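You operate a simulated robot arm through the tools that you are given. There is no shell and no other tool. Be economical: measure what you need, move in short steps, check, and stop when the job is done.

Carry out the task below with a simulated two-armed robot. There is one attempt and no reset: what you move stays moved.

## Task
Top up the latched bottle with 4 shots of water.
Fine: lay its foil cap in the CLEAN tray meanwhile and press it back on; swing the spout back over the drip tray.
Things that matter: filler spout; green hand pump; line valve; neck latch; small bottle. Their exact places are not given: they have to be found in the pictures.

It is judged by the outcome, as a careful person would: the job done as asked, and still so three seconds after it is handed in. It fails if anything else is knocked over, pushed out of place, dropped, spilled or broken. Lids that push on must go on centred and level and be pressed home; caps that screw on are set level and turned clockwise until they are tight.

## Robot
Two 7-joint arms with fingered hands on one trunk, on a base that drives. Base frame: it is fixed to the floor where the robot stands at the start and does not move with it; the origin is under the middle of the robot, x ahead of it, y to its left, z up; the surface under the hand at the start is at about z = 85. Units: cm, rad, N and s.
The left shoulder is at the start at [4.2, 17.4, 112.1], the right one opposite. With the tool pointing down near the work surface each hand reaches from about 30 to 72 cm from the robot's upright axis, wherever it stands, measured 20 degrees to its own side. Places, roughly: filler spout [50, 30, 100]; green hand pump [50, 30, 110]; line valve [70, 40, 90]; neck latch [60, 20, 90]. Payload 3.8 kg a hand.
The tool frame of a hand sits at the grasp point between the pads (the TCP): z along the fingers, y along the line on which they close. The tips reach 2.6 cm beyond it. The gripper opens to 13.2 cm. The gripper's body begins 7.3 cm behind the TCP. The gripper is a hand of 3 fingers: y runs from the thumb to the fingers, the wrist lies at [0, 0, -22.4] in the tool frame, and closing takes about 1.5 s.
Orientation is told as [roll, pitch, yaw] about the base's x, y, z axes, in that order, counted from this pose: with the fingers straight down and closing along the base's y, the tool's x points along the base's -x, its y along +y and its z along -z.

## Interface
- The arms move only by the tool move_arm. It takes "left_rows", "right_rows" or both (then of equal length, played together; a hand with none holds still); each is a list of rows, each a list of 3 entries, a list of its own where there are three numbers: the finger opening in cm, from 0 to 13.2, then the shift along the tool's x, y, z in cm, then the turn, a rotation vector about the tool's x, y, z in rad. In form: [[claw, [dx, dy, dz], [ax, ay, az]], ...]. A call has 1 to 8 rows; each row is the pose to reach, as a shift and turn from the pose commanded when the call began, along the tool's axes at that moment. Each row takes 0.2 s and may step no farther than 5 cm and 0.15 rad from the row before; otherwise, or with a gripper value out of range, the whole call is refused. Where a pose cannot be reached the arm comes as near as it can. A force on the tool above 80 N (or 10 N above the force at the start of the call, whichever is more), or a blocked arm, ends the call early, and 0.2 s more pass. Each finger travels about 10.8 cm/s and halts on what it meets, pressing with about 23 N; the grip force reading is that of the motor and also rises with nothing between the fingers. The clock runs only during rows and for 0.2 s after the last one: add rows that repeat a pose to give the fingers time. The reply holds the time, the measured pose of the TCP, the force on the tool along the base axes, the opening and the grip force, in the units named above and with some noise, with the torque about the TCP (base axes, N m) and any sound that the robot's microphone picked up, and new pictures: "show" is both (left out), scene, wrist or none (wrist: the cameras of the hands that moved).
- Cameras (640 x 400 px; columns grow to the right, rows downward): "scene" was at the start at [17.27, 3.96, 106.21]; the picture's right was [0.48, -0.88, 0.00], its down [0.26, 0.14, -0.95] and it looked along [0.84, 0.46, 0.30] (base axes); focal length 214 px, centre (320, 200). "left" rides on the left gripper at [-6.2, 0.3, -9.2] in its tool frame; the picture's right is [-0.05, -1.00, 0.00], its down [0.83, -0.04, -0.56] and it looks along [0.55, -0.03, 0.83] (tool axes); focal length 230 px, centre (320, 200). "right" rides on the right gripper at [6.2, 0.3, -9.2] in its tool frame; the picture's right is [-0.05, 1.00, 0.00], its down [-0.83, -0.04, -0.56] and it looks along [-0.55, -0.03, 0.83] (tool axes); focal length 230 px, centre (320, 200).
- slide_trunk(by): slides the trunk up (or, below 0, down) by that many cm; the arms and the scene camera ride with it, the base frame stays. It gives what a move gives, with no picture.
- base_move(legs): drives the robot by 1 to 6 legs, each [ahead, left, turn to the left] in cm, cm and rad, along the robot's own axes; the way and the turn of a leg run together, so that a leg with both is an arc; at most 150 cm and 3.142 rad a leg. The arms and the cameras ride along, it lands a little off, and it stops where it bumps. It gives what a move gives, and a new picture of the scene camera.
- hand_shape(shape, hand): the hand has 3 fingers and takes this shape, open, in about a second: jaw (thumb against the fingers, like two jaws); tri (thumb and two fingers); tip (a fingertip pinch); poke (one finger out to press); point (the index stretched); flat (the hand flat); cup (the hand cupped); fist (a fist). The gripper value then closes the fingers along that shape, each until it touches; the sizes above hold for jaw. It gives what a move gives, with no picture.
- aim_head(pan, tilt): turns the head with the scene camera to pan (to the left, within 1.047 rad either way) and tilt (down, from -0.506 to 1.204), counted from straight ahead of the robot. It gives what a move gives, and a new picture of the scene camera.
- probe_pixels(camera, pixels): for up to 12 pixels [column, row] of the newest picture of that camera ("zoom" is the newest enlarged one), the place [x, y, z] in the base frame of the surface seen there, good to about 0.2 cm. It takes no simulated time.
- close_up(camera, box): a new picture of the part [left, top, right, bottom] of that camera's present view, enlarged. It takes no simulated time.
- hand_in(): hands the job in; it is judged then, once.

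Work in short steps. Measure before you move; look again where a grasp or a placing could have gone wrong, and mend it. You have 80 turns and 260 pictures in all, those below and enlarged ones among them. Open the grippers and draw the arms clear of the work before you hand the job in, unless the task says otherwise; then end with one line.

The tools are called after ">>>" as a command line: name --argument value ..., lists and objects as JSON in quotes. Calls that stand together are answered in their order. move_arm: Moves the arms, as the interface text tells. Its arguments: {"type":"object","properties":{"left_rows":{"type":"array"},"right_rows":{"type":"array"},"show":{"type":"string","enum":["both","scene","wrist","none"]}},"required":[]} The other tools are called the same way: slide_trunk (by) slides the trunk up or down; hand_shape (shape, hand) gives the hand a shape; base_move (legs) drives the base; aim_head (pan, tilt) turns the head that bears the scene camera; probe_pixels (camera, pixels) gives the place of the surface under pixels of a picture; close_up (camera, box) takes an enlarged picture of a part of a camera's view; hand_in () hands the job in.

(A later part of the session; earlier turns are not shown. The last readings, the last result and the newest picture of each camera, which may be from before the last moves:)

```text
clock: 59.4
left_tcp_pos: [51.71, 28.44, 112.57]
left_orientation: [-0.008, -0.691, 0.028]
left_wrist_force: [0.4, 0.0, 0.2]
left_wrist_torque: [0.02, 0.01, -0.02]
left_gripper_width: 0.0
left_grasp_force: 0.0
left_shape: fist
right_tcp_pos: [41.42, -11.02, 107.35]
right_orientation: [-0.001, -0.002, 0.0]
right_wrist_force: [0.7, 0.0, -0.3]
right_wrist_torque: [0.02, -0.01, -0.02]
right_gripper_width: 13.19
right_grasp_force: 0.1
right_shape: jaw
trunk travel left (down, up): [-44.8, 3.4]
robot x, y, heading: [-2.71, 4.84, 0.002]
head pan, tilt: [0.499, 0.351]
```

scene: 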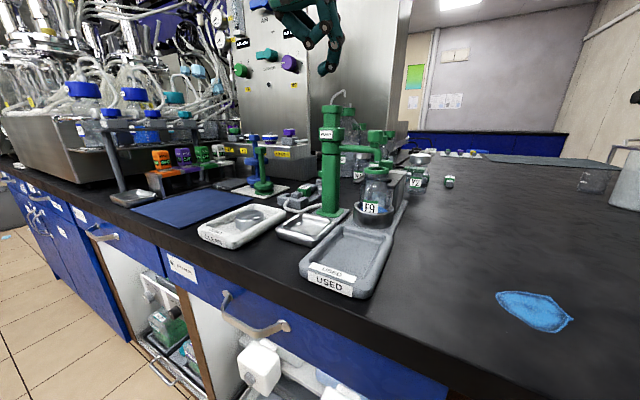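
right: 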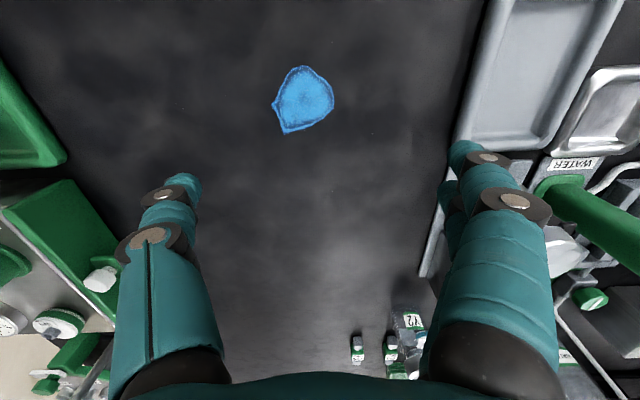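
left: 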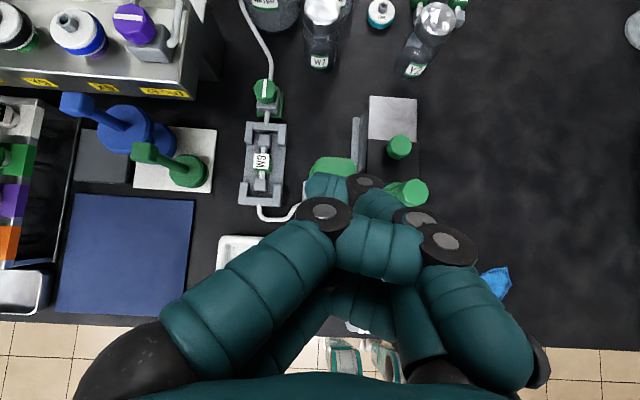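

Pump top is just beyond/below the fist. Move +1.8 x and down 3.5, then check.

>>> move_arm --left_rows '[[0, [-0.7, -0.1, 0.6], [0, 0, 0]], [0, [-1.39, -0.2, 1.15], [0, 0, 0]], [0, [-0.2, -0.2, 2.5], [0, 0, 0]], [0, [0.84, -0.2, 3.85], [0, 0, 0]]]'

>>> close_up --camera "scene" --box '[260, 50, 440, 230]'

>>> close_up --camera "left" --box '[240, 100, 440, 260]'

```text
clock: 60.4
left_tcp_pos: [53.5, 28.33, 109.04]
left_orientation: [-0.007, -0.688, 0.028]
left_wrist_force: [-0.5, 0.0, -0.4]
left_wrist_torque: [-0.01, 0.0, -0.01]
left_gripper_width: 0.0
left_grasp_force: 0.2
left_shape: fist
right_tcp_pos: [41.43, -11.23, 107.28]
right_orientation: [0.0, -0.001, -0.001]
right_wrist_force: [-0.2, 0.3, -0.3]
right_wrist_torque: [0.0, 0.0, 0.01]
right_gripper_width: 13.18
right_grasp_force: 0.0
right_shape: jaw
trunk travel left (down, up): [-44.8, 3.4]
robot x, y, heading: [-2.78, 4.83, -0.001]
head pan, tilt: [0.499, 0.351]
```

scene: 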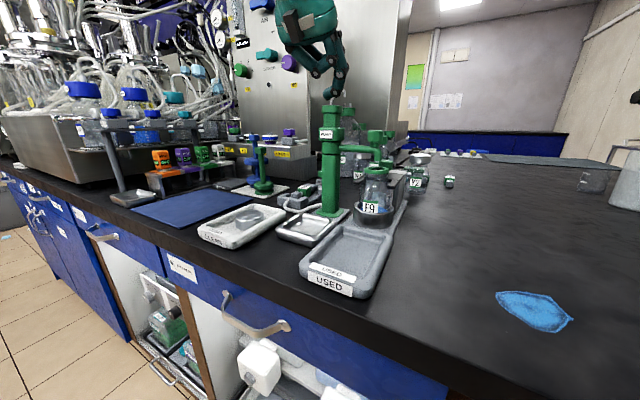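
left: 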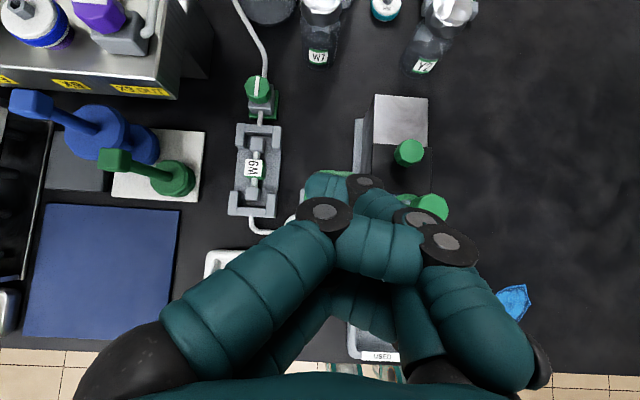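

```text
2.22 times, centred on (350, 140) of scene
```

zoom: 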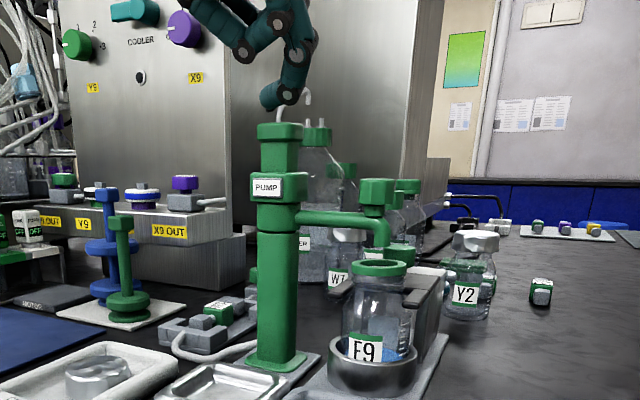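

```text
2.50 times, centred on (340, 180) of left
```

zoom: 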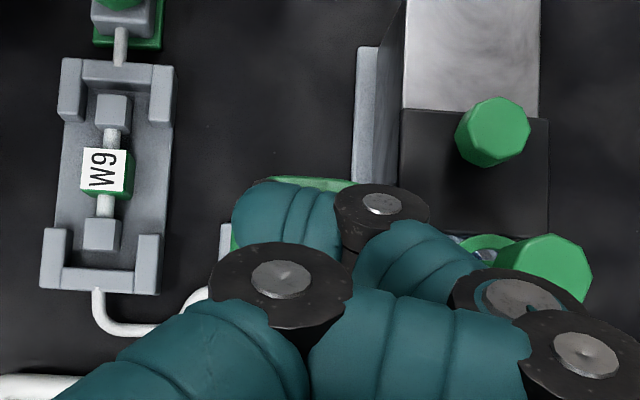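

The fist finger is right above the plunger in the scene zoom. Probe it, to centre it.

>>> close_up --camera "scene" --box '[300, 60, 380, 120]'

>>> probe_pixels --camera "zoom" --pixels '[[230, 330], [180, 310], [260, 300], [200, 345], [235, 365], [200, 395], [290, 340]]'

```text
6.67 times, centred on (340, 90) of scene
```

zoom: 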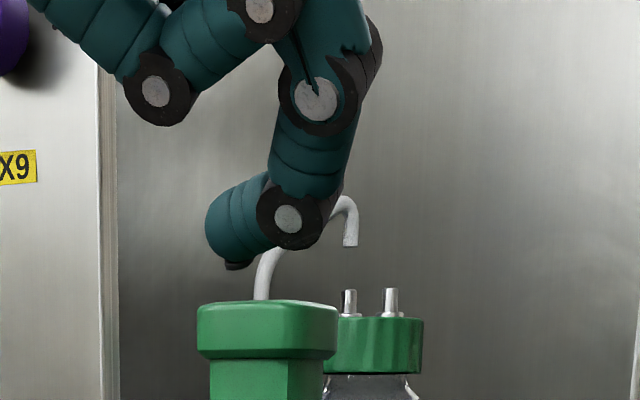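

```text
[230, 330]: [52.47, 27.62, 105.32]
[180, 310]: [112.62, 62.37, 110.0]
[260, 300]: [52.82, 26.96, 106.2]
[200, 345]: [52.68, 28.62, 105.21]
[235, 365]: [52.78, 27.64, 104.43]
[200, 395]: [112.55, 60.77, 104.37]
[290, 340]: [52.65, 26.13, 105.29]
```

>>> probe_pixels --camera "zoom" --pixels '[[230, 230], [290, 220], [235, 265], [300, 245], [310, 160], [215, 215], [265, 310], [320, 310]]'

```text
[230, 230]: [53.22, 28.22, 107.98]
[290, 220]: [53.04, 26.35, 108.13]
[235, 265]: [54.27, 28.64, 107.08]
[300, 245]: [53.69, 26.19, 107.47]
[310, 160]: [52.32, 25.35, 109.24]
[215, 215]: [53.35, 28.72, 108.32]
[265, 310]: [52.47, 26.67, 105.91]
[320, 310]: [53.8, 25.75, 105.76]
```

Finger centre ≈(54,27.4), bottom z≈107: well over the plunger. First press: down in steps of 0.4 cm up to 2.4.

>>> move_arm --left_rows '[[0, [0.26, 0, 0.31], [0, 0, 0]], [0, [0.51, 0, 0.62], [0, 0, 0]], [0, [0.76, 0, 0.93], [0, 0, 0]], [0, [1.02, 0, 1.23], [0, 0, 0]], [0, [1.27, 0, 1.54], [0, 0, 0]], [0, [1.53, 0, 1.85], [0, 0, 0]]]' --show "scene"

>>> close_up --camera "scene" --box '[300, 70, 420, 230]'

```text
clock: 61.8
left_tcp_pos: [53.44, 28.16, 106.78]
left_orientation: [-0.006, -0.69, 0.026]
left_wrist_force: [0.8, -0.9, 5.2]
left_wrist_torque: [0.02, -0.05, -0.03]
left_gripper_width: 0.02
left_grasp_force: 0.0
left_shape: fist
right_tcp_pos: [41.49, -11.32, 107.36]
right_orientation: [-0.001, -0.002, -0.001]
right_wrist_force: [0.3, 0.1, -0.5]
right_wrist_torque: [0.03, 0.02, 0.03]
right_gripper_width: 13.2
right_grasp_force: 0.0
right_shape: jaw
trunk travel left (down, up): [-44.8, 3.4]
robot x, y, heading: [-2.95, 4.92, -0.003]
head pan, tilt: [0.499, 0.351]
```

scene: 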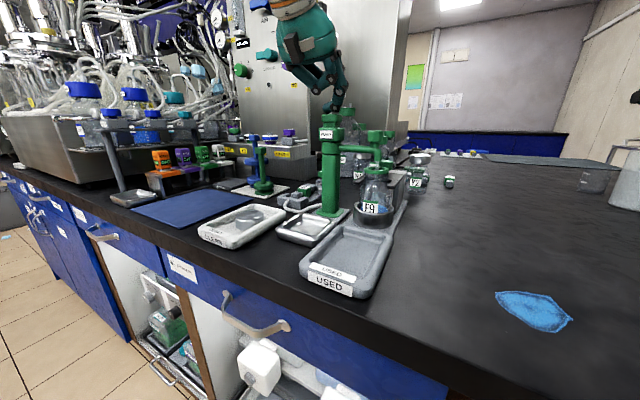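

```text
2.50 times, centred on (360, 150) of scene
```

zoom: 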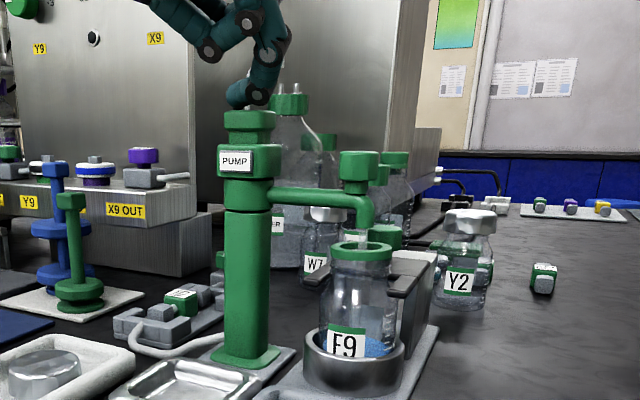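

Plunger is moving under light 5 N spring force. Continue down until the stop.

>>> move_arm --left_rows '[[0, [0.26, 0, 0.31], [0, 0, 0]], [0, [0.51, 0, 0.62], [0, 0, 0]], [0, [0.76, 0, 0.93], [0, 0, 0]], [0, [1.02, 0, 1.23], [0, 0, 0]], [0, [1.27, 0, 1.54], [0, 0, 0]]]' --show "scene"

>>> close_up --camera "scene" --box '[300, 70, 420, 230]'

```text
clock: 63.0
left_tcp_pos: [53.73, 27.81, 105.46]
left_orientation: [-0.01, -0.704, 0.025]
left_wrist_force: [9.5, -7.4, 34.6]
left_wrist_torque: [0.0, -0.29, -0.05]
left_gripper_width: 0.01
left_grasp_force: 0.0
left_shape: fist
right_tcp_pos: [41.26, -11.33, 107.45]
right_orientation: [0.001, -0.004, 0.0]
right_wrist_force: [-0.7, 0.7, 0.4]
right_wrist_torque: [-0.02, 0.02, 0.0]
right_gripper_width: 13.18
right_grasp_force: 0.2
right_shape: jaw
trunk travel left (down, up): [-44.8, 3.4]
robot x, y, heading: [-2.45, 4.44, 0.001]
head pan, tilt: [0.499, 0.351]
```

scene: 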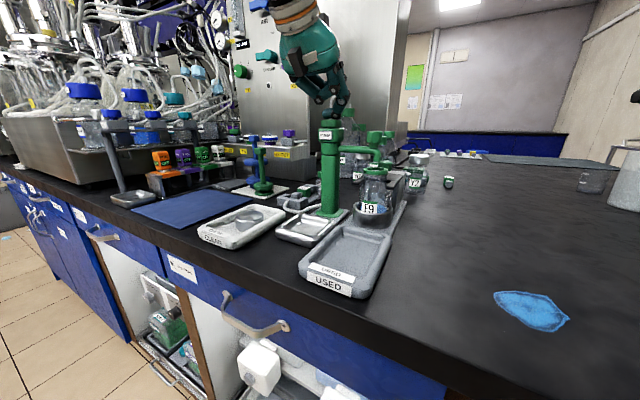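

```text
2.50 times, centred on (360, 150) of scene
```

zoom: 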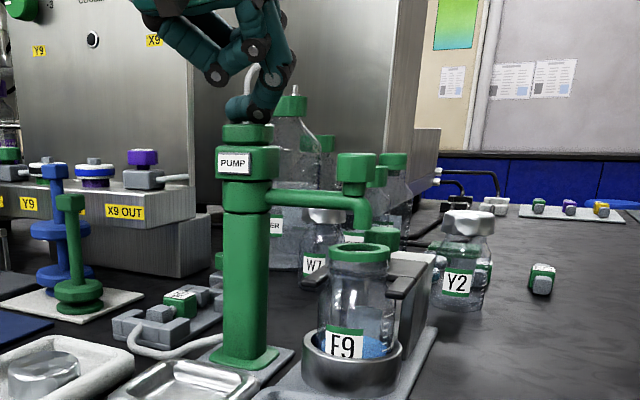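

Bottomed (35 N). Release: back up fully and look at the bottle's level.

>>> move_arm --left_rows '[[0, [-0.5, 0, -0.6], [0, 0, 0]], [0, [-1, 0, -1.25], [0, 0, 0]], [0, [-1.6, 0, -1.95], [0, 0, 0]], [0, [-2.2, 0, -2.7], [0, 0, 0]], [0, [-2.7, 0, -3.3], [0, 0, 0]], [0, [-2.7, 0, -3.3], [0, 0, 0]]]' --show "scene"

>>> close_up --camera "scene" --box '[320, 70, 420, 230]'

>>> close_up --camera "scene" --box '[345, 155, 405, 225]'

```text
clock: 64.4
left_tcp_pos: [53.4, 28.29, 108.86]
left_orientation: [-0.004, -0.687, 0.026]
left_wrist_force: [-0.1, -0.3, 0.4]
left_wrist_torque: [-0.02, -0.02, -0.03]
left_gripper_width: 0.0
left_grasp_force: 0.0
left_shape: fist
right_tcp_pos: [41.35, -11.2, 107.31]
right_orientation: [0.0, 0.0, 0.0]
right_wrist_force: [0.2, 0.0, 0.2]
right_wrist_torque: [0.04, -0.01, 0.02]
right_gripper_width: 13.16
right_grasp_force: 0.0
right_shape: jaw
trunk travel left (down, up): [-44.8, 3.4]
robot x, y, heading: [-2.71, 4.35, 0.006]
head pan, tilt: [0.499, 0.351]
```

scene: 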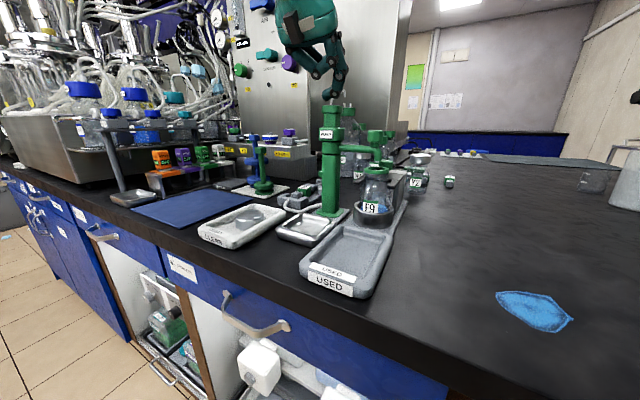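

```text
2.50 times, centred on (370, 150) of scene
```

zoom: 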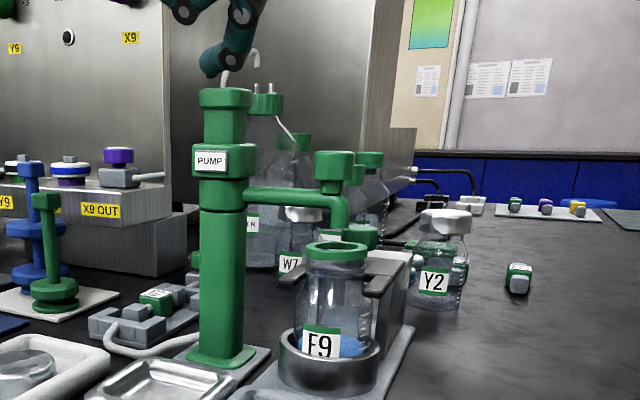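

```text
5.71 times, centred on (375, 190) of scene
```

zoom: 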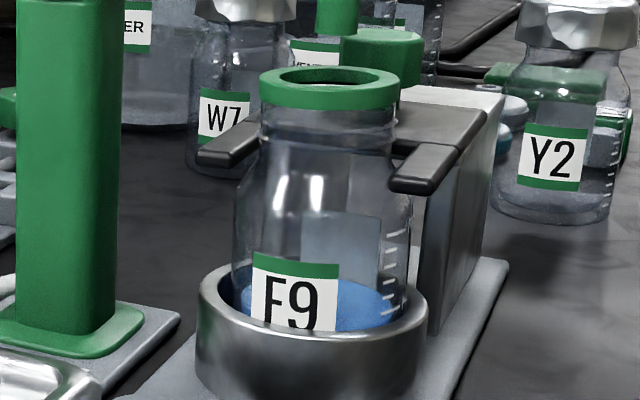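

Plunger sprang back. Probe water surface for the level baseline.

>>> probe_pixels --camera "zoom" --pixels '[[360, 290], [345, 310], [375, 310], [245, 300], [360, 325], [390, 235], [390, 310], [330, 75]]'

>>> close_up --camera "scene" --box '[360, 185, 400, 220]'

```text
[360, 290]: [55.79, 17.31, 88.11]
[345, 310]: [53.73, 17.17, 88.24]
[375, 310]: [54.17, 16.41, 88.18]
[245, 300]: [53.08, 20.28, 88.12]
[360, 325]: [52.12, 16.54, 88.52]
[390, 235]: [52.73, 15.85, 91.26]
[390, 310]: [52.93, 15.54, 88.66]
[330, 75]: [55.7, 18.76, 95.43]
```

```text
11.43 times, centred on (380, 202) of scene
```

zoom: 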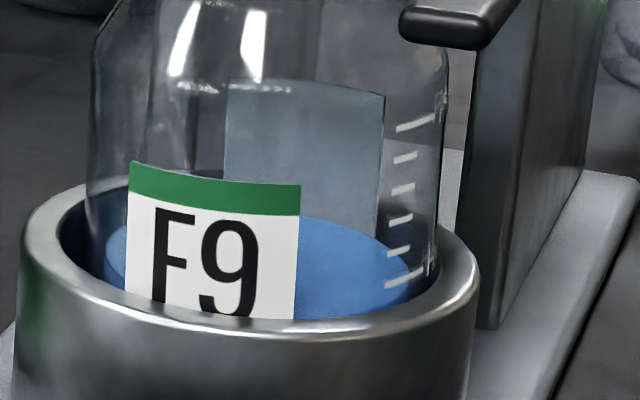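

Water surface at z≈88.15. Second shot, full stroke in one call, then compare.

>>> move_arm --left_rows '[[0, [0.76, 0, 0.93], [0, 0, 0]], [0, [1.4, 0, 1.7], [0, 0, 0]], [0, [2.04, 0, 2.47], [0, 0, 0]], [0, [2.55, 0, 3.08], [0, 0, 0]], [0, [2.55, 0, 3.08], [0, 0, 0]], [0, [1.59, 0, 1.93], [0, 0, 0]], [0, [0.64, 0, 0.77], [0, 0, 0]], [0, [0, 0, 0], [0, 0, 0]]]' --show "scene"

>>> close_up --camera "scene" --box '[345, 155, 405, 225]'

>>> probe_pixels --camera "zoom" --pixels '[[360, 290], [345, 310], [375, 310], [245, 300], [360, 285], [350, 300]]'

>>> close_up --camera "scene" --box '[360, 185, 400, 220]'

```text
clock: 66.2
left_tcp_pos: [53.24, 28.29, 108.69]
left_orientation: [-0.006, -0.688, 0.027]
left_wrist_force: [-0.1, -0.4, -0.2]
left_wrist_torque: [0.01, 0.0, 0.03]
left_gripper_width: 0.0
left_grasp_force: 0.1
left_shape: fist
right_tcp_pos: [41.39, -11.04, 107.32]
right_orientation: [0.0, 0.0, -0.001]
right_wrist_force: [0.3, 0.1, 0.0]
right_wrist_torque: [-0.02, 0.01, 0.0]
right_gripper_width: 13.19
right_grasp_force: 0.0
right_shape: jaw
trunk travel left (down, up): [-44.8, 3.4]
robot x, y, heading: [-2.28, 4.57, 0.004]
head pan, tilt: [0.499, 0.351]
```

scene: 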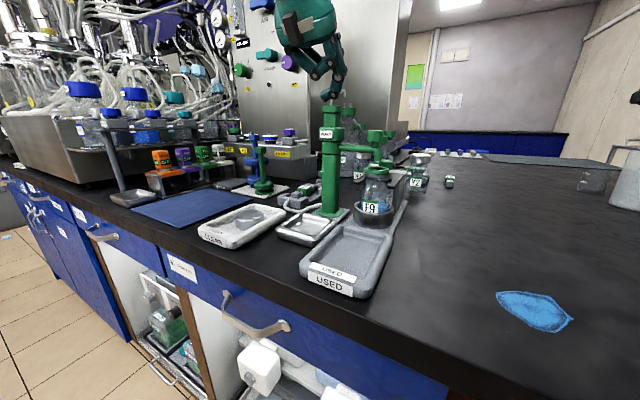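

```text
5.71 times, centred on (375, 190) of scene
```

zoom: 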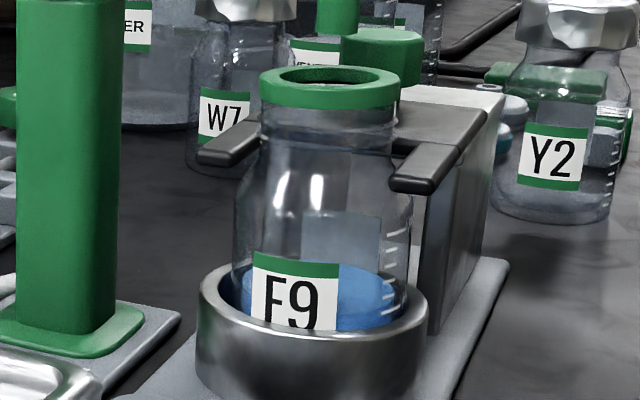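

```text
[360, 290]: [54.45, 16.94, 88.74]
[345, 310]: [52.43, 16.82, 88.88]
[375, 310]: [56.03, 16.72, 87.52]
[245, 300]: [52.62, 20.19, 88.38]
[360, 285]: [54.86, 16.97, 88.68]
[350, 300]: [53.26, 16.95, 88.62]
```

```text
11.43 times, centred on (380, 202) of scene
```

zoom: 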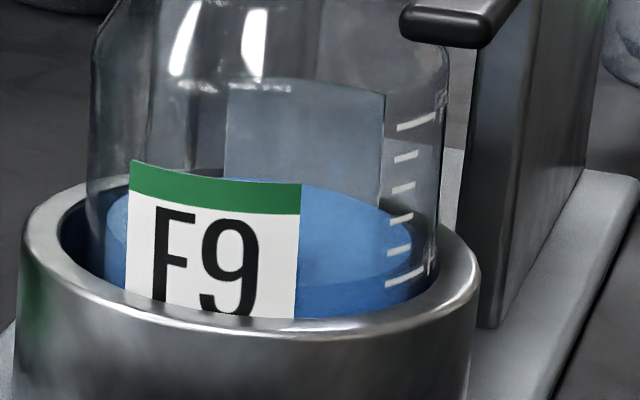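

Level rose to ≈88.7 (about 0.55 per shot); the valve is open. Third shot.

>>> move_arm --left_rows '[[0, [0.76, 0, 0.93], [0, 0, 0]], [0, [1.4, 0, 1.7], [0, 0, 0]], [0, [2.04, 0, 2.47], [0, 0, 0]], [0, [2.55, 0, 3.08], [0, 0, 0]], [0, [2.55, 0, 3.08], [0, 0, 0]], [0, [1.59, 0, 1.93], [0, 0, 0]], [0, [0.64, 0, 0.77], [0, 0, 0]], [0, [0, 0, 0], [0, 0, 0]]]' --show "scene"

>>> close_up --camera "scene" --box '[345, 155, 405, 225]'

>>> probe_pixels --camera "zoom" --pixels '[[360, 285], [350, 275], [350, 300], [245, 295]]'

```text
clock: 68.0
left_tcp_pos: [53.41, 28.21, 108.71]
left_orientation: [-0.005, -0.682, 0.029]
left_wrist_force: [-0.5, -0.4, -0.4]
left_wrist_torque: [0.01, -0.01, 0.0]
left_gripper_width: 0.0
left_grasp_force: 0.1
left_shape: fist
right_tcp_pos: [41.45, -11.19, 107.3]
right_orientation: [0.0, 0.001, 0.001]
right_wrist_force: [0.1, -0.1, 0.4]
right_wrist_torque: [0.01, -0.03, -0.02]
right_gripper_width: 13.19
right_grasp_force: 0.1
right_shape: jaw
trunk travel left (down, up): [-44.8, 3.4]
robot x, y, heading: [-2.69, 4.46, -0.002]
head pan, tilt: [0.499, 0.351]
```

scene: 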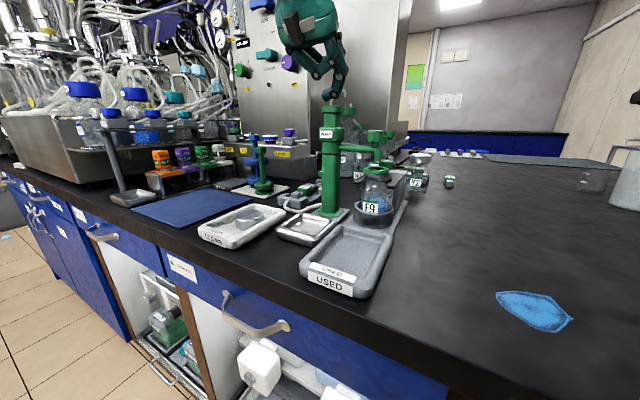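

```text
5.71 times, centred on (375, 190) of scene
```

zoom: 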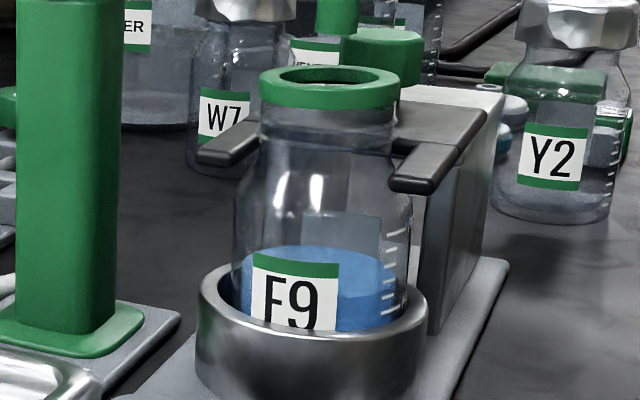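

```text
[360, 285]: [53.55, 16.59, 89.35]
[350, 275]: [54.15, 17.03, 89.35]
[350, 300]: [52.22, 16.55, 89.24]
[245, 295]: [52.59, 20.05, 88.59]
```

Level 89.3. To verify that shot 1 really delivered, I take the same crops as before the first press for comparison.

>>> close_up --camera "scene" --box '[260, 50, 440, 230]'

>>> close_up --camera "scene" --box '[300, 70, 420, 230]'

```text
2.22 times, centred on (350, 140) of scene
```

zoom: 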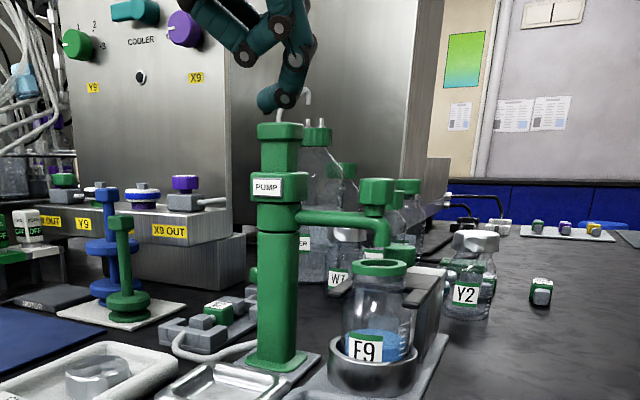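

```text
2.50 times, centred on (360, 150) of scene
```

zoom: 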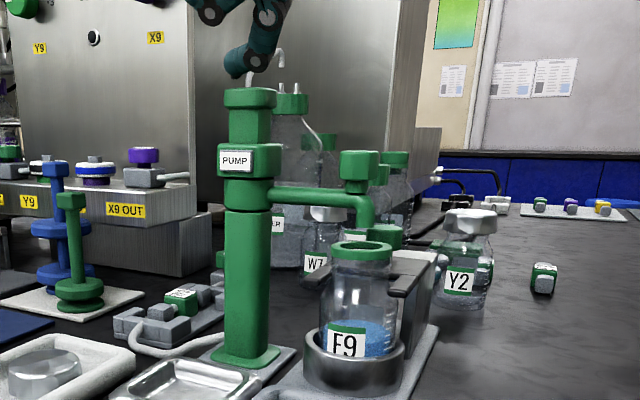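

The levels in the earlier crops (before press: a thin sliver low beside the label, half a step at mid-press) are consistent with one step for shot 1. Fourth shot now.

>>> move_arm --left_rows '[[0, [0.76, 0, 0.93], [0, 0, 0]], [0, [1.4, 0, 1.7], [0, 0, 0]], [0, [2.04, 0, 2.47], [0, 0, 0]], [0, [2.55, 0, 3.08], [0, 0, 0]], [0, [2.55, 0, 3.08], [0, 0, 0]], [0, [1.59, 0, 1.93], [0, 0, 0]], [0, [0.64, 0, 0.77], [0, 0, 0]], [0, [-0.64, 0, -0.77], [0, 0, 0]]]' --show "scene"

>>> close_up --camera "scene" --box '[345, 155, 405, 225]'

>>> probe_pixels --camera "zoom" --pixels '[[360, 285], [350, 275], [350, 260], [350, 245]]'

```text
clock: 69.8
left_tcp_pos: [53.46, 28.04, 109.81]
left_orientation: [-0.005, -0.686, 0.028]
left_wrist_force: [0.2, 0.2, 0.3]
left_wrist_torque: [0.01, 0.04, 0.01]
left_gripper_width: 0.01
left_grasp_force: 0.1
left_shape: fist
right_tcp_pos: [41.35, -11.14, 107.2]
right_orientation: [0.0, 0.001, -0.001]
right_wrist_force: [-0.9, -0.4, 0.2]
right_wrist_torque: [-0.01, -0.02, 0.01]
right_gripper_width: 13.2
right_grasp_force: 0.1
right_shape: jaw
trunk travel left (down, up): [-44.8, 3.4]
robot x, y, heading: [-2.43, 4.65, 0.0]
head pan, tilt: [0.499, 0.351]
```

scene: 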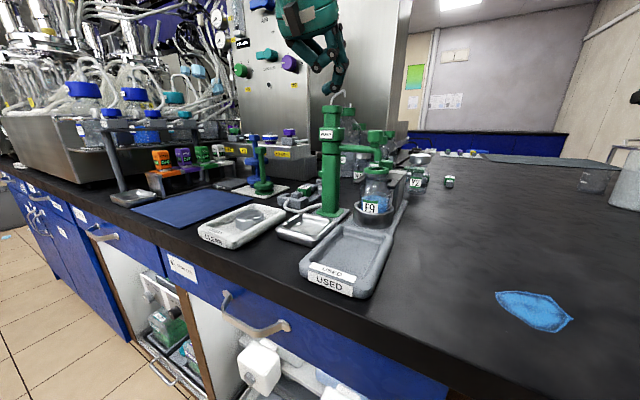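

```text
5.71 times, centred on (375, 190) of scene
```

zoom: 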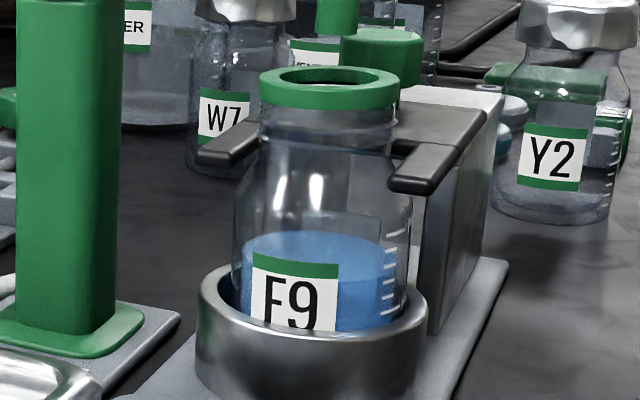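

```text
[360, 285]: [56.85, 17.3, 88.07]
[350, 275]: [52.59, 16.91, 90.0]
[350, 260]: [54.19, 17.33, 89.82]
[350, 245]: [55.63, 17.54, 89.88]
```

Level 89.9: four shots in. Now swing the spout back: I'll pinch its top knob (53.75,19,101) from the front and guide it along the arc. First back off, lower trunk, jaw shape.

>>> base_move --legs '[[-16, -2, 0]]'

>>> slide_trunk --by -9

>>> hand_shape --hand "left" --shape "jaw"

>>> move_arm --left_rows '[[8, [0, -1.5, 0], [0, -0.13, 0]], [8, [0, -3, 0], [0, -0.26, 0]], [8, [0, -4.5, 0], [0, -0.39, 0]], [8, [0, -6, 0], [0, -0.52, 0]], [8, [0, -7.5, 0], [0, -0.65, 0]], [8, [0, -7.5, 0], [0, -0.65, 0]]]'

```text
clock: 71.3
left_tcp_pos: [37.23, 26.13, 109.79]
left_orientation: [-0.008, -0.689, 0.027]
left_wrist_force: [0.6, -1.4, 0.1]
left_wrist_torque: [-0.01, 0.05, 0.0]
left_gripper_width: 0.0
left_grasp_force: 0.0
left_shape: fist
right_tcp_pos: [25.01, -13.09, 107.35]
right_orientation: [0.001, 0.0, 0.0]
right_wrist_force: [-0.1, -0.7, -0.3]
right_wrist_torque: [-0.01, -0.03, -0.04]
right_gripper_width: 13.16
right_grasp_force: 0.1
right_shape: jaw
trunk travel left (down, up): [-44.8, 3.4]
robot x, y, heading: [-18.76, 2.64, 0.005]
head pan, tilt: [0.499, 0.351]
```

scene: 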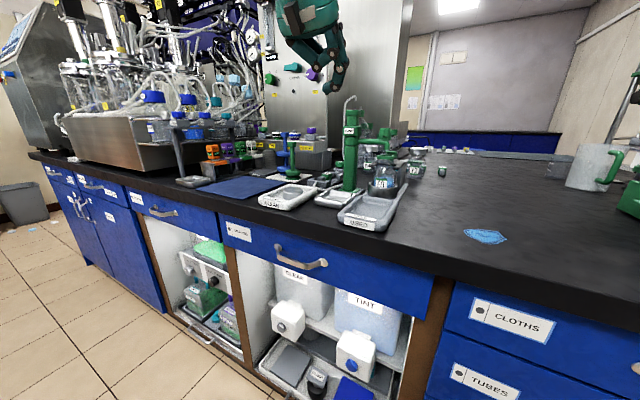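

```text
clock: 72.5
left_tcp_pos: [37.09, 25.98, 100.83]
left_orientation: [-0.008, -0.689, 0.026]
left_wrist_force: [0.4, 0.7, 0.6]
left_wrist_torque: [-0.01, 0.01, -0.01]
left_gripper_width: 0.0
left_grasp_force: 0.0
left_shape: fist
right_tcp_pos: [25.07, -13.12, 98.33]
right_orientation: [-0.002, 0.0, 0.001]
right_wrist_force: [0.4, 1.0, 0.1]
right_wrist_torque: [-0.05, 0.01, 0.06]
right_gripper_width: 13.18
right_grasp_force: 0.0
right_shape: jaw
trunk travel left (down, up): [-35.8, 12.4]
robot x, y, heading: [-18.76, 2.21, -0.002]
head pan, tilt: [0.499, 0.351]
```

```text
clock: 73.4
left_tcp_pos: [37.19, 25.97, 100.82]
left_orientation: [-0.006, -0.689, 0.026]
left_wrist_force: [0.0, -0.8, -0.6]
left_wrist_torque: [0.03, 0.01, 0.0]
left_gripper_width: 5.78
left_grasp_force: 0.1
left_shape: jaw
right_tcp_pos: [25.08, -13.21, 98.28]
right_orientation: [0.0, 0.0, 0.0]
right_wrist_force: [-0.1, 0.3, -0.1]
right_wrist_torque: [0.0, 0.0, -0.01]
right_gripper_width: 13.2
right_grasp_force: 0.0
right_shape: jaw
trunk travel left (down, up): [-35.8, 12.4]
robot x, y, heading: [-18.73, 2.96, -0.003]
head pan, tilt: [0.499, 0.351]
```

```text
clock: 74.8
left_tcp_pos: [37.12, 18.26, 100.96]
left_orientation: [-0.026, -1.34, 0.049]
left_wrist_force: [-1.2, -0.1, 0.5]
left_wrist_torque: [-0.01, 0.0, -0.02]
left_gripper_width: 0.0
left_grasp_force: 0.0
left_shape: jaw
right_tcp_pos: [25.0, -13.23, 98.28]
right_orientation: [-0.001, 0.001, 0.001]
right_wrist_force: [-0.4, 0.4, -0.3]
right_wrist_torque: [-0.02, -0.01, -0.01]
right_gripper_width: 13.18
right_grasp_force: 0.0
right_shape: jaw
trunk travel left (down, up): [-35.8, 12.4]
robot x, y, heading: [-18.64, 2.41, 0.003]
head pan, tilt: [0.499, 0.351]
```

scene: 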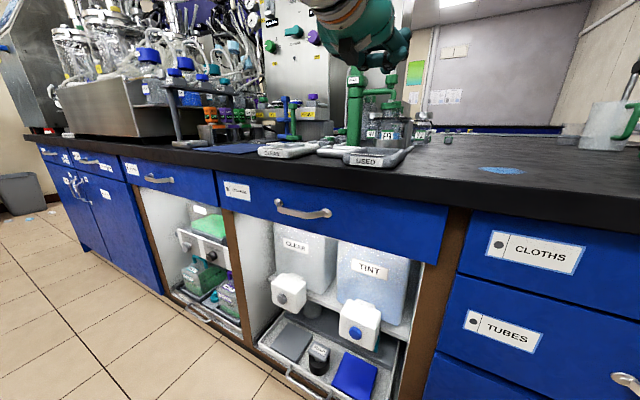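
left: 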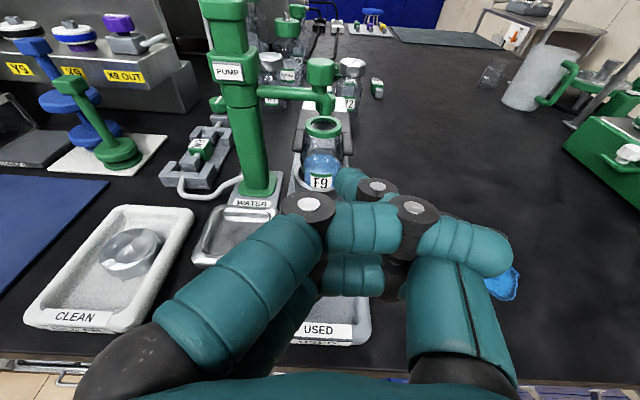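

The fingers look tangled after the fist; I re-issue the jaw shape and open.

>>> hand_shape --hand "left" --shape "jaw"

>>> move_arm --left_rows '[[13.2, [0, 0, 0], [0, 0, 0]], [13.2, [0, 0, 0], [0, 0, 0]], [13.2, [0, 0, 0], [0, 0, 0]], [13.2, [0, 0, 0], [0, 0, 0]], [13.2, [0, 0, 0], [0, 0, 0]], [13.2, [0, 0, 0], [0, 0, 0]], [9, [0, 0, 0], [0, 0, 0]], [9, [0, 0, 0], [0, 0, 0]]]' --show "wrist"

```text
clock: 75.7
left_tcp_pos: [37.18, 18.39, 100.87]
left_orientation: [-0.022, -1.339, 0.044]
left_wrist_force: [-0.3, 0.7, 0.9]
left_wrist_torque: [-0.02, -0.02, 0.0]
left_gripper_width: 5.81
left_grasp_force: 0.0
left_shape: jaw
right_tcp_pos: [24.97, -13.24, 98.33]
right_orientation: [-0.002, 0.0, -0.001]
right_wrist_force: [0.2, 0.2, -0.1]
right_wrist_torque: [0.02, -0.03, 0.0]
right_gripper_width: 13.17
right_grasp_force: 0.1
right_shape: jaw
trunk travel left (down, up): [-35.8, 12.4]
robot x, y, heading: [-19.07, 2.47, -0.005]
head pan, tilt: [0.499, 0.351]
```

```text
clock: 77.5
left_tcp_pos: [37.29, 18.36, 100.99]
left_orientation: [-0.022, -1.338, 0.043]
left_wrist_force: [-0.1, -0.4, 0.0]
left_wrist_torque: [0.03, 0.0, 0.01]
left_gripper_width: 0.0
left_grasp_force: 0.1
left_shape: jaw
right_tcp_pos: [25.03, -13.14, 98.18]
right_orientation: [-0.001, 0.0, 0.0]
right_wrist_force: [0.4, 0.4, 0.2]
right_wrist_torque: [0.01, 0.03, 0.0]
right_gripper_width: 13.2
right_grasp_force: 0.1
right_shape: jaw
trunk travel left (down, up): [-35.8, 12.4]
robot x, y, heading: [-19.0, 2.45, 0.006]
head pan, tilt: [0.499, 0.351]
```

left: 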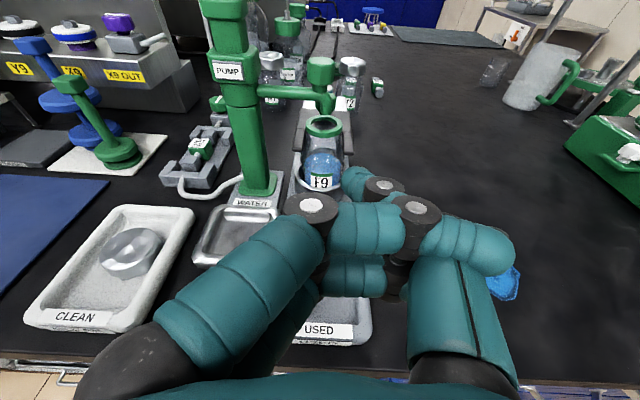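

Thumb and fingers appear crossed. Go through flat (fully extended) and then jaw to untangle.

>>> hand_shape --hand "left" --shape "flat"

>>> hand_shape --hand "left" --shape "jaw"

>>> close_up --camera "left" --box '[0, 0, 640, 400]'

```text
clock: 78.4
left_tcp_pos: [37.19, 18.48, 100.95]
left_orientation: [-0.02, -1.338, 0.044]
left_wrist_force: [-0.5, 0.0, 0.9]
left_wrist_torque: [0.01, -0.01, -0.01]
left_gripper_width: 12.62
left_grasp_force: 0.0
left_shape: flat
right_tcp_pos: [24.97, -13.18, 98.26]
right_orientation: [0.0, 0.0, 0.001]
right_wrist_force: [-0.3, 0.1, -0.3]
right_wrist_torque: [-0.02, 0.0, 0.02]
right_gripper_width: 13.19
right_grasp_force: 0.0
right_shape: jaw
trunk travel left (down, up): [-35.8, 12.4]
robot x, y, heading: [-18.92, 2.57, 0.001]
head pan, tilt: [0.499, 0.351]
```

```text
clock: 79.3
left_tcp_pos: [37.24, 18.49, 100.93]
left_orientation: [-0.021, -1.338, 0.044]
left_wrist_force: [0.6, 0.7, 1.0]
left_wrist_torque: [0.0, 0.01, -0.03]
left_gripper_width: 13.19
left_grasp_force: 0.2
left_shape: jaw
right_tcp_pos: [25.07, -13.18, 98.25]
right_orientation: [-0.001, -0.001, 0.002]
right_wrist_force: [-0.3, 0.7, 0.1]
right_wrist_torque: [0.02, 0.0, -0.02]
right_gripper_width: 13.21
right_grasp_force: 0.0
right_shape: jaw
trunk travel left (down, up): [-35.8, 12.4]
robot x, y, heading: [-18.93, 2.8, 0.002]
head pan, tilt: [0.499, 0.351]
```

```text
1.00 times, centred on (320, 200) of left (not enlarged: the box is as wide or as high as the picture)
```

zoom: 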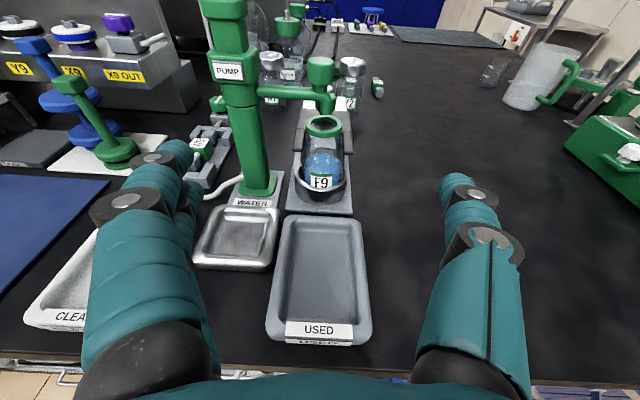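

Untangled. Set opening 6.5, raise trunk 1.3 cm, and drive forward to the knob.

>>> slide_trunk --by 1.4

>>> move_arm --left_rows '[[10, [0, 0, 0], [0, 0, 0]], [8, [0, 0, 0], [0, 0, 0]], [6.5, [0, 0, 0], [0, 0, 0]], [6.5, [0, 0, 0], [0, 0, 0]]]' --show "none"

>>> base_move --legs '[[12.5, 0.2, 0]]'

>>> move_arm --left_rows '[[6.5, [0, 0, 0], [0, 0, 0]]]' --show "wrist"

```text
clock: 79.9
left_tcp_pos: [37.29, 18.54, 102.31]
left_orientation: [-0.02, -1.338, 0.043]
left_wrist_force: [0.1, 0.1, -0.6]
left_wrist_torque: [-0.01, -0.01, 0.0]
left_gripper_width: 13.2
left_grasp_force: 0.1
left_shape: jaw
right_tcp_pos: [24.99, -13.17, 99.62]
right_orientation: [-0.002, 0.001, 0.0]
right_wrist_force: [0.1, 0.2, -0.8]
right_wrist_torque: [0.0, 0.01, 0.03]
right_gripper_width: 13.2
right_grasp_force: 0.1
right_shape: jaw
trunk travel left (down, up): [-37.2, 11.0]
robot x, y, heading: [-18.84, 2.5, -0.0]
head pan, tilt: [0.499, 0.351]
```

```text
clock: 80.9
left_tcp_pos: [37.25, 18.68, 102.46]
left_orientation: [-0.021, -1.34, 0.043]
left_wrist_force: [0.1, 0.3, 0.6]
left_wrist_torque: [-0.01, -0.03, -0.02]
left_gripper_width: 6.55
left_grasp_force: 0.0
left_shape: jaw
right_tcp_pos: [25.03, -13.32, 99.68]
right_orientation: [0.002, -0.001, 0.001]
right_wrist_force: [-0.9, -0.3, -0.5]
right_wrist_torque: [0.01, 0.01, 0.05]
right_gripper_width: 13.18
right_grasp_force: 0.1
right_shape: jaw
trunk travel left (down, up): [-37.2, 11.0]
robot x, y, heading: [-18.56, 2.56, -0.005]
head pan, tilt: [0.499, 0.351]
```

```text
clock: 82.2
left_tcp_pos: [49.85, 18.8, 102.27]
left_orientation: [-0.021, -1.338, 0.043]
left_wrist_force: [0.4, 0.6, 0.6]
left_wrist_torque: [-0.02, -0.02, -0.03]
left_gripper_width: 6.55
left_grasp_force: 0.1
left_shape: jaw
right_tcp_pos: [37.61, -13.0, 99.66]
right_orientation: [0.0, 0.0, 0.0]
right_wrist_force: [-0.2, -1.1, -0.1]
right_wrist_torque: [-0.04, 0.03, 0.03]
right_gripper_width: 13.17
right_grasp_force: 0.0
right_shape: jaw
trunk travel left (down, up): [-37.2, 11.0]
robot x, y, heading: [-6.41, 2.75, 0.001]
head pan, tilt: [0.499, 0.351]
```

scene: 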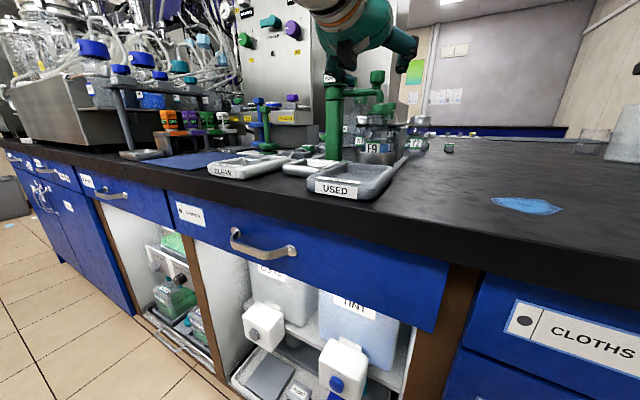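

```text
clock: 82.6
left_tcp_pos: [49.78, 18.81, 102.27]
left_orientation: [-0.02, -1.341, 0.045]
left_wrist_force: [0.2, 0.0, 0.5]
left_wrist_torque: [-0.04, 0.03, 0.02]
left_gripper_width: 6.54
left_grasp_force: 0.1
left_shape: jaw
right_tcp_pos: [37.59, -12.91, 99.69]
right_orientation: [0.001, -0.002, 0.001]
right_wrist_force: [0.8, -0.1, -0.3]
right_wrist_torque: [-0.01, 0.0, 0.01]
right_gripper_width: 13.19
right_grasp_force: 0.0
right_shape: jaw
trunk travel left (down, up): [-37.2, 11.0]
robot x, y, heading: [-6.39, 3.17, 0.0]
head pan, tilt: [0.499, 0.351]
```

left: 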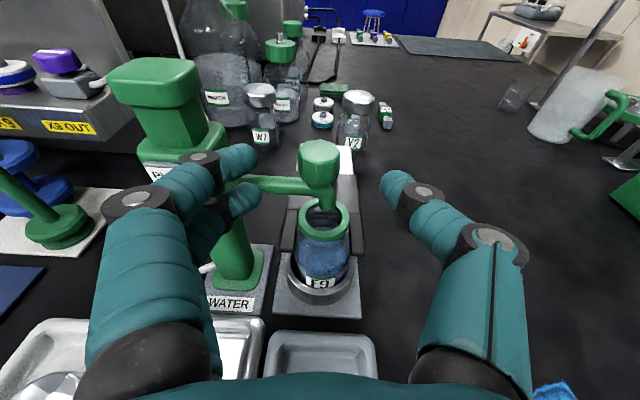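

Knob (318,165) lies between the fingers. Move forward 2.2 cm and close on it.

>>> move_arm --left_rows '[[6.5, [-0.25, 0.1, 1.1], [0, 0, 0]], [6.5, [-0.5, 0.1, 2.14], [0, 0, 0]], [5, [-0.5, 0.1, 2.14], [0, 0, 0]], [3.5, [-0.5, 0.1, 2.14], [0, 0, 0]], [2.2, [-0.5, 0.1, 2.14], [0, 0, 0]], [2, [-0.5, 0.1, 2.14], [0, 0, 0]], [2, [-0.5, 0.1, 2.14], [0, 0, 0]]]' --show "wrist"

```text
clock: 84.2
left_tcp_pos: [51.91, 18.83, 102.36]
left_orientation: [-0.017, -1.338, 0.038]
left_wrist_force: [-0.4, -3.9, -0.9]
left_wrist_torque: [0.14, 0.05, 0.01]
left_gripper_width: 0.99
left_grasp_force: 23.3
left_shape: jaw
right_tcp_pos: [37.54, -13.01, 99.75]
right_orientation: [-0.001, -0.001, 0.001]
right_wrist_force: [-0.2, 0.4, 0.1]
right_wrist_torque: [0.04, 0.03, 0.0]
right_gripper_width: 13.19
right_grasp_force: 0.1
right_shape: jaw
trunk travel left (down, up): [-37.2, 11.0]
robot x, y, heading: [-6.4, 2.62, 0.001]
head pan, tilt: [0.499, 0.351]
```

left: 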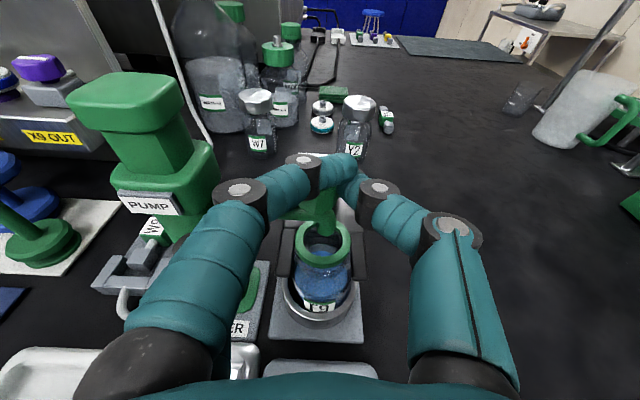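

Gripped. Guide it along the arc with base legs, first 54°.

>>> base_move --legs '[[-2.55, 0.49, 0], [-2.27, 1.26, 0], [-1.77, 1.9, 0]]'

>>> close_up --camera "left" --box '[0, 0, 640, 400]'

```text
clock: 85.9
left_tcp_pos: [44.94, 22.19, 102.37]
left_orientation: [-0.016, -1.338, 0.029]
left_wrist_force: [-22.0, -17.0, -3.9]
left_wrist_torque: [0.01, 0.18, -0.51]
left_gripper_width: 0.96
left_grasp_force: 23.1
left_shape: jaw
right_tcp_pos: [30.75, -9.51, 99.8]
right_orientation: [0.002, -0.003, 0.002]
right_wrist_force: [-0.3, 0.5, 0.6]
right_wrist_torque: [-0.02, -0.02, -0.02]
right_gripper_width: 13.18
right_grasp_force: 0.1
right_shape: jaw
trunk travel left (down, up): [-37.2, 11.0]
robot x, y, heading: [-13.29, 6.5, 0.002]
head pan, tilt: [0.499, 0.351]
```

scene: 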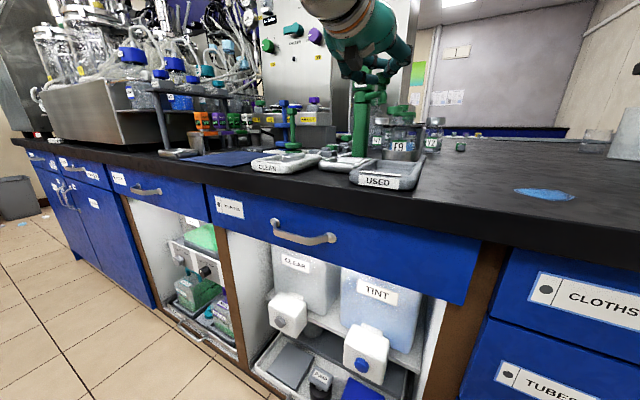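

```text
1.00 times, centred on (320, 200) of left (not enlarged: the box is as wide or as high as the picture)
```

zoom: 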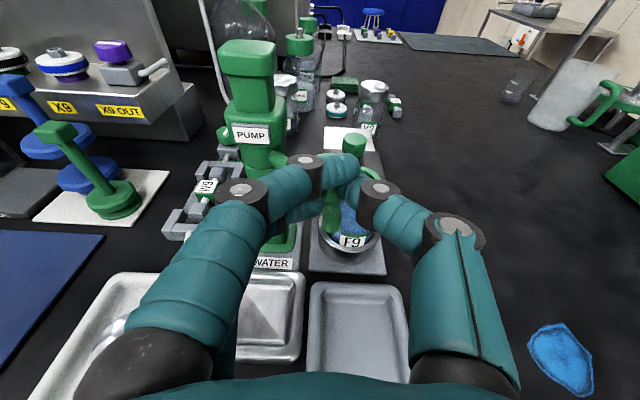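

The spout follows; slight radial load, so I bias the last legs outward (-x).

>>> base_move --legs '[[-1.5, 2.2, 0], [-0.5, 2.0, 0]]'

>>> close_up --camera "left" --box '[0, 0, 640, 400]'

```text
clock: 87.2
left_tcp_pos: [43.16, 26.78, 102.17]
left_orientation: [-0.025, -1.338, 0.043]
left_wrist_force: [-11.9, -1.1, 1.1]
left_wrist_torque: [0.0, 0.07, -0.06]
left_gripper_width: 0.52
left_grasp_force: 23.1
left_shape: jaw
right_tcp_pos: [28.91, -5.1, 99.79]
right_orientation: [0.0, -0.002, 0.0]
right_wrist_force: [0.0, 0.8, -1.2]
right_wrist_torque: [-0.01, -0.01, 0.02]
right_gripper_width: 13.16
right_grasp_force: 0.1
right_shape: jaw
trunk travel left (down, up): [-37.2, 11.0]
robot x, y, heading: [-14.87, 10.46, 0.0]
head pan, tilt: [0.499, 0.351]
```

scene: 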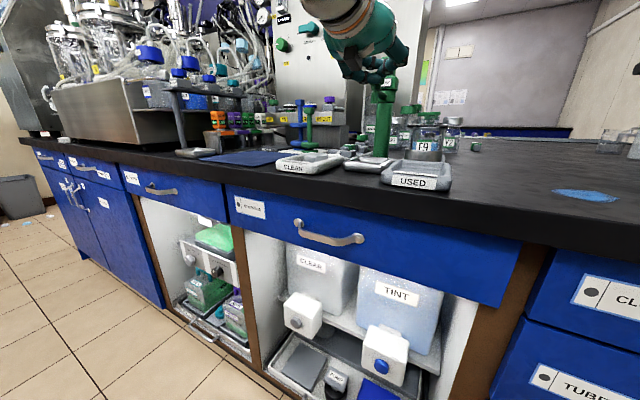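

```text
1.00 times, centred on (320, 200) of left (not enlarged: the box is as wide or as high as the picture)
```

zoom: 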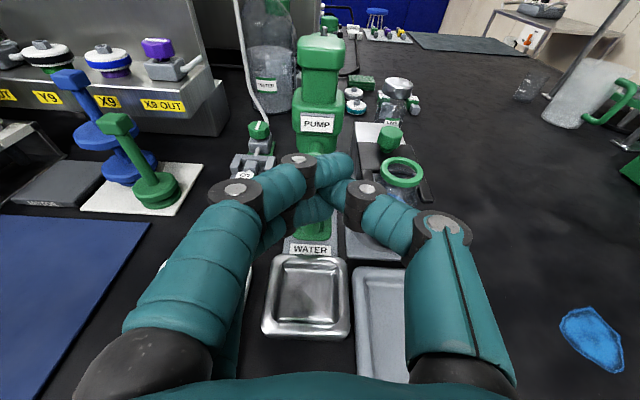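

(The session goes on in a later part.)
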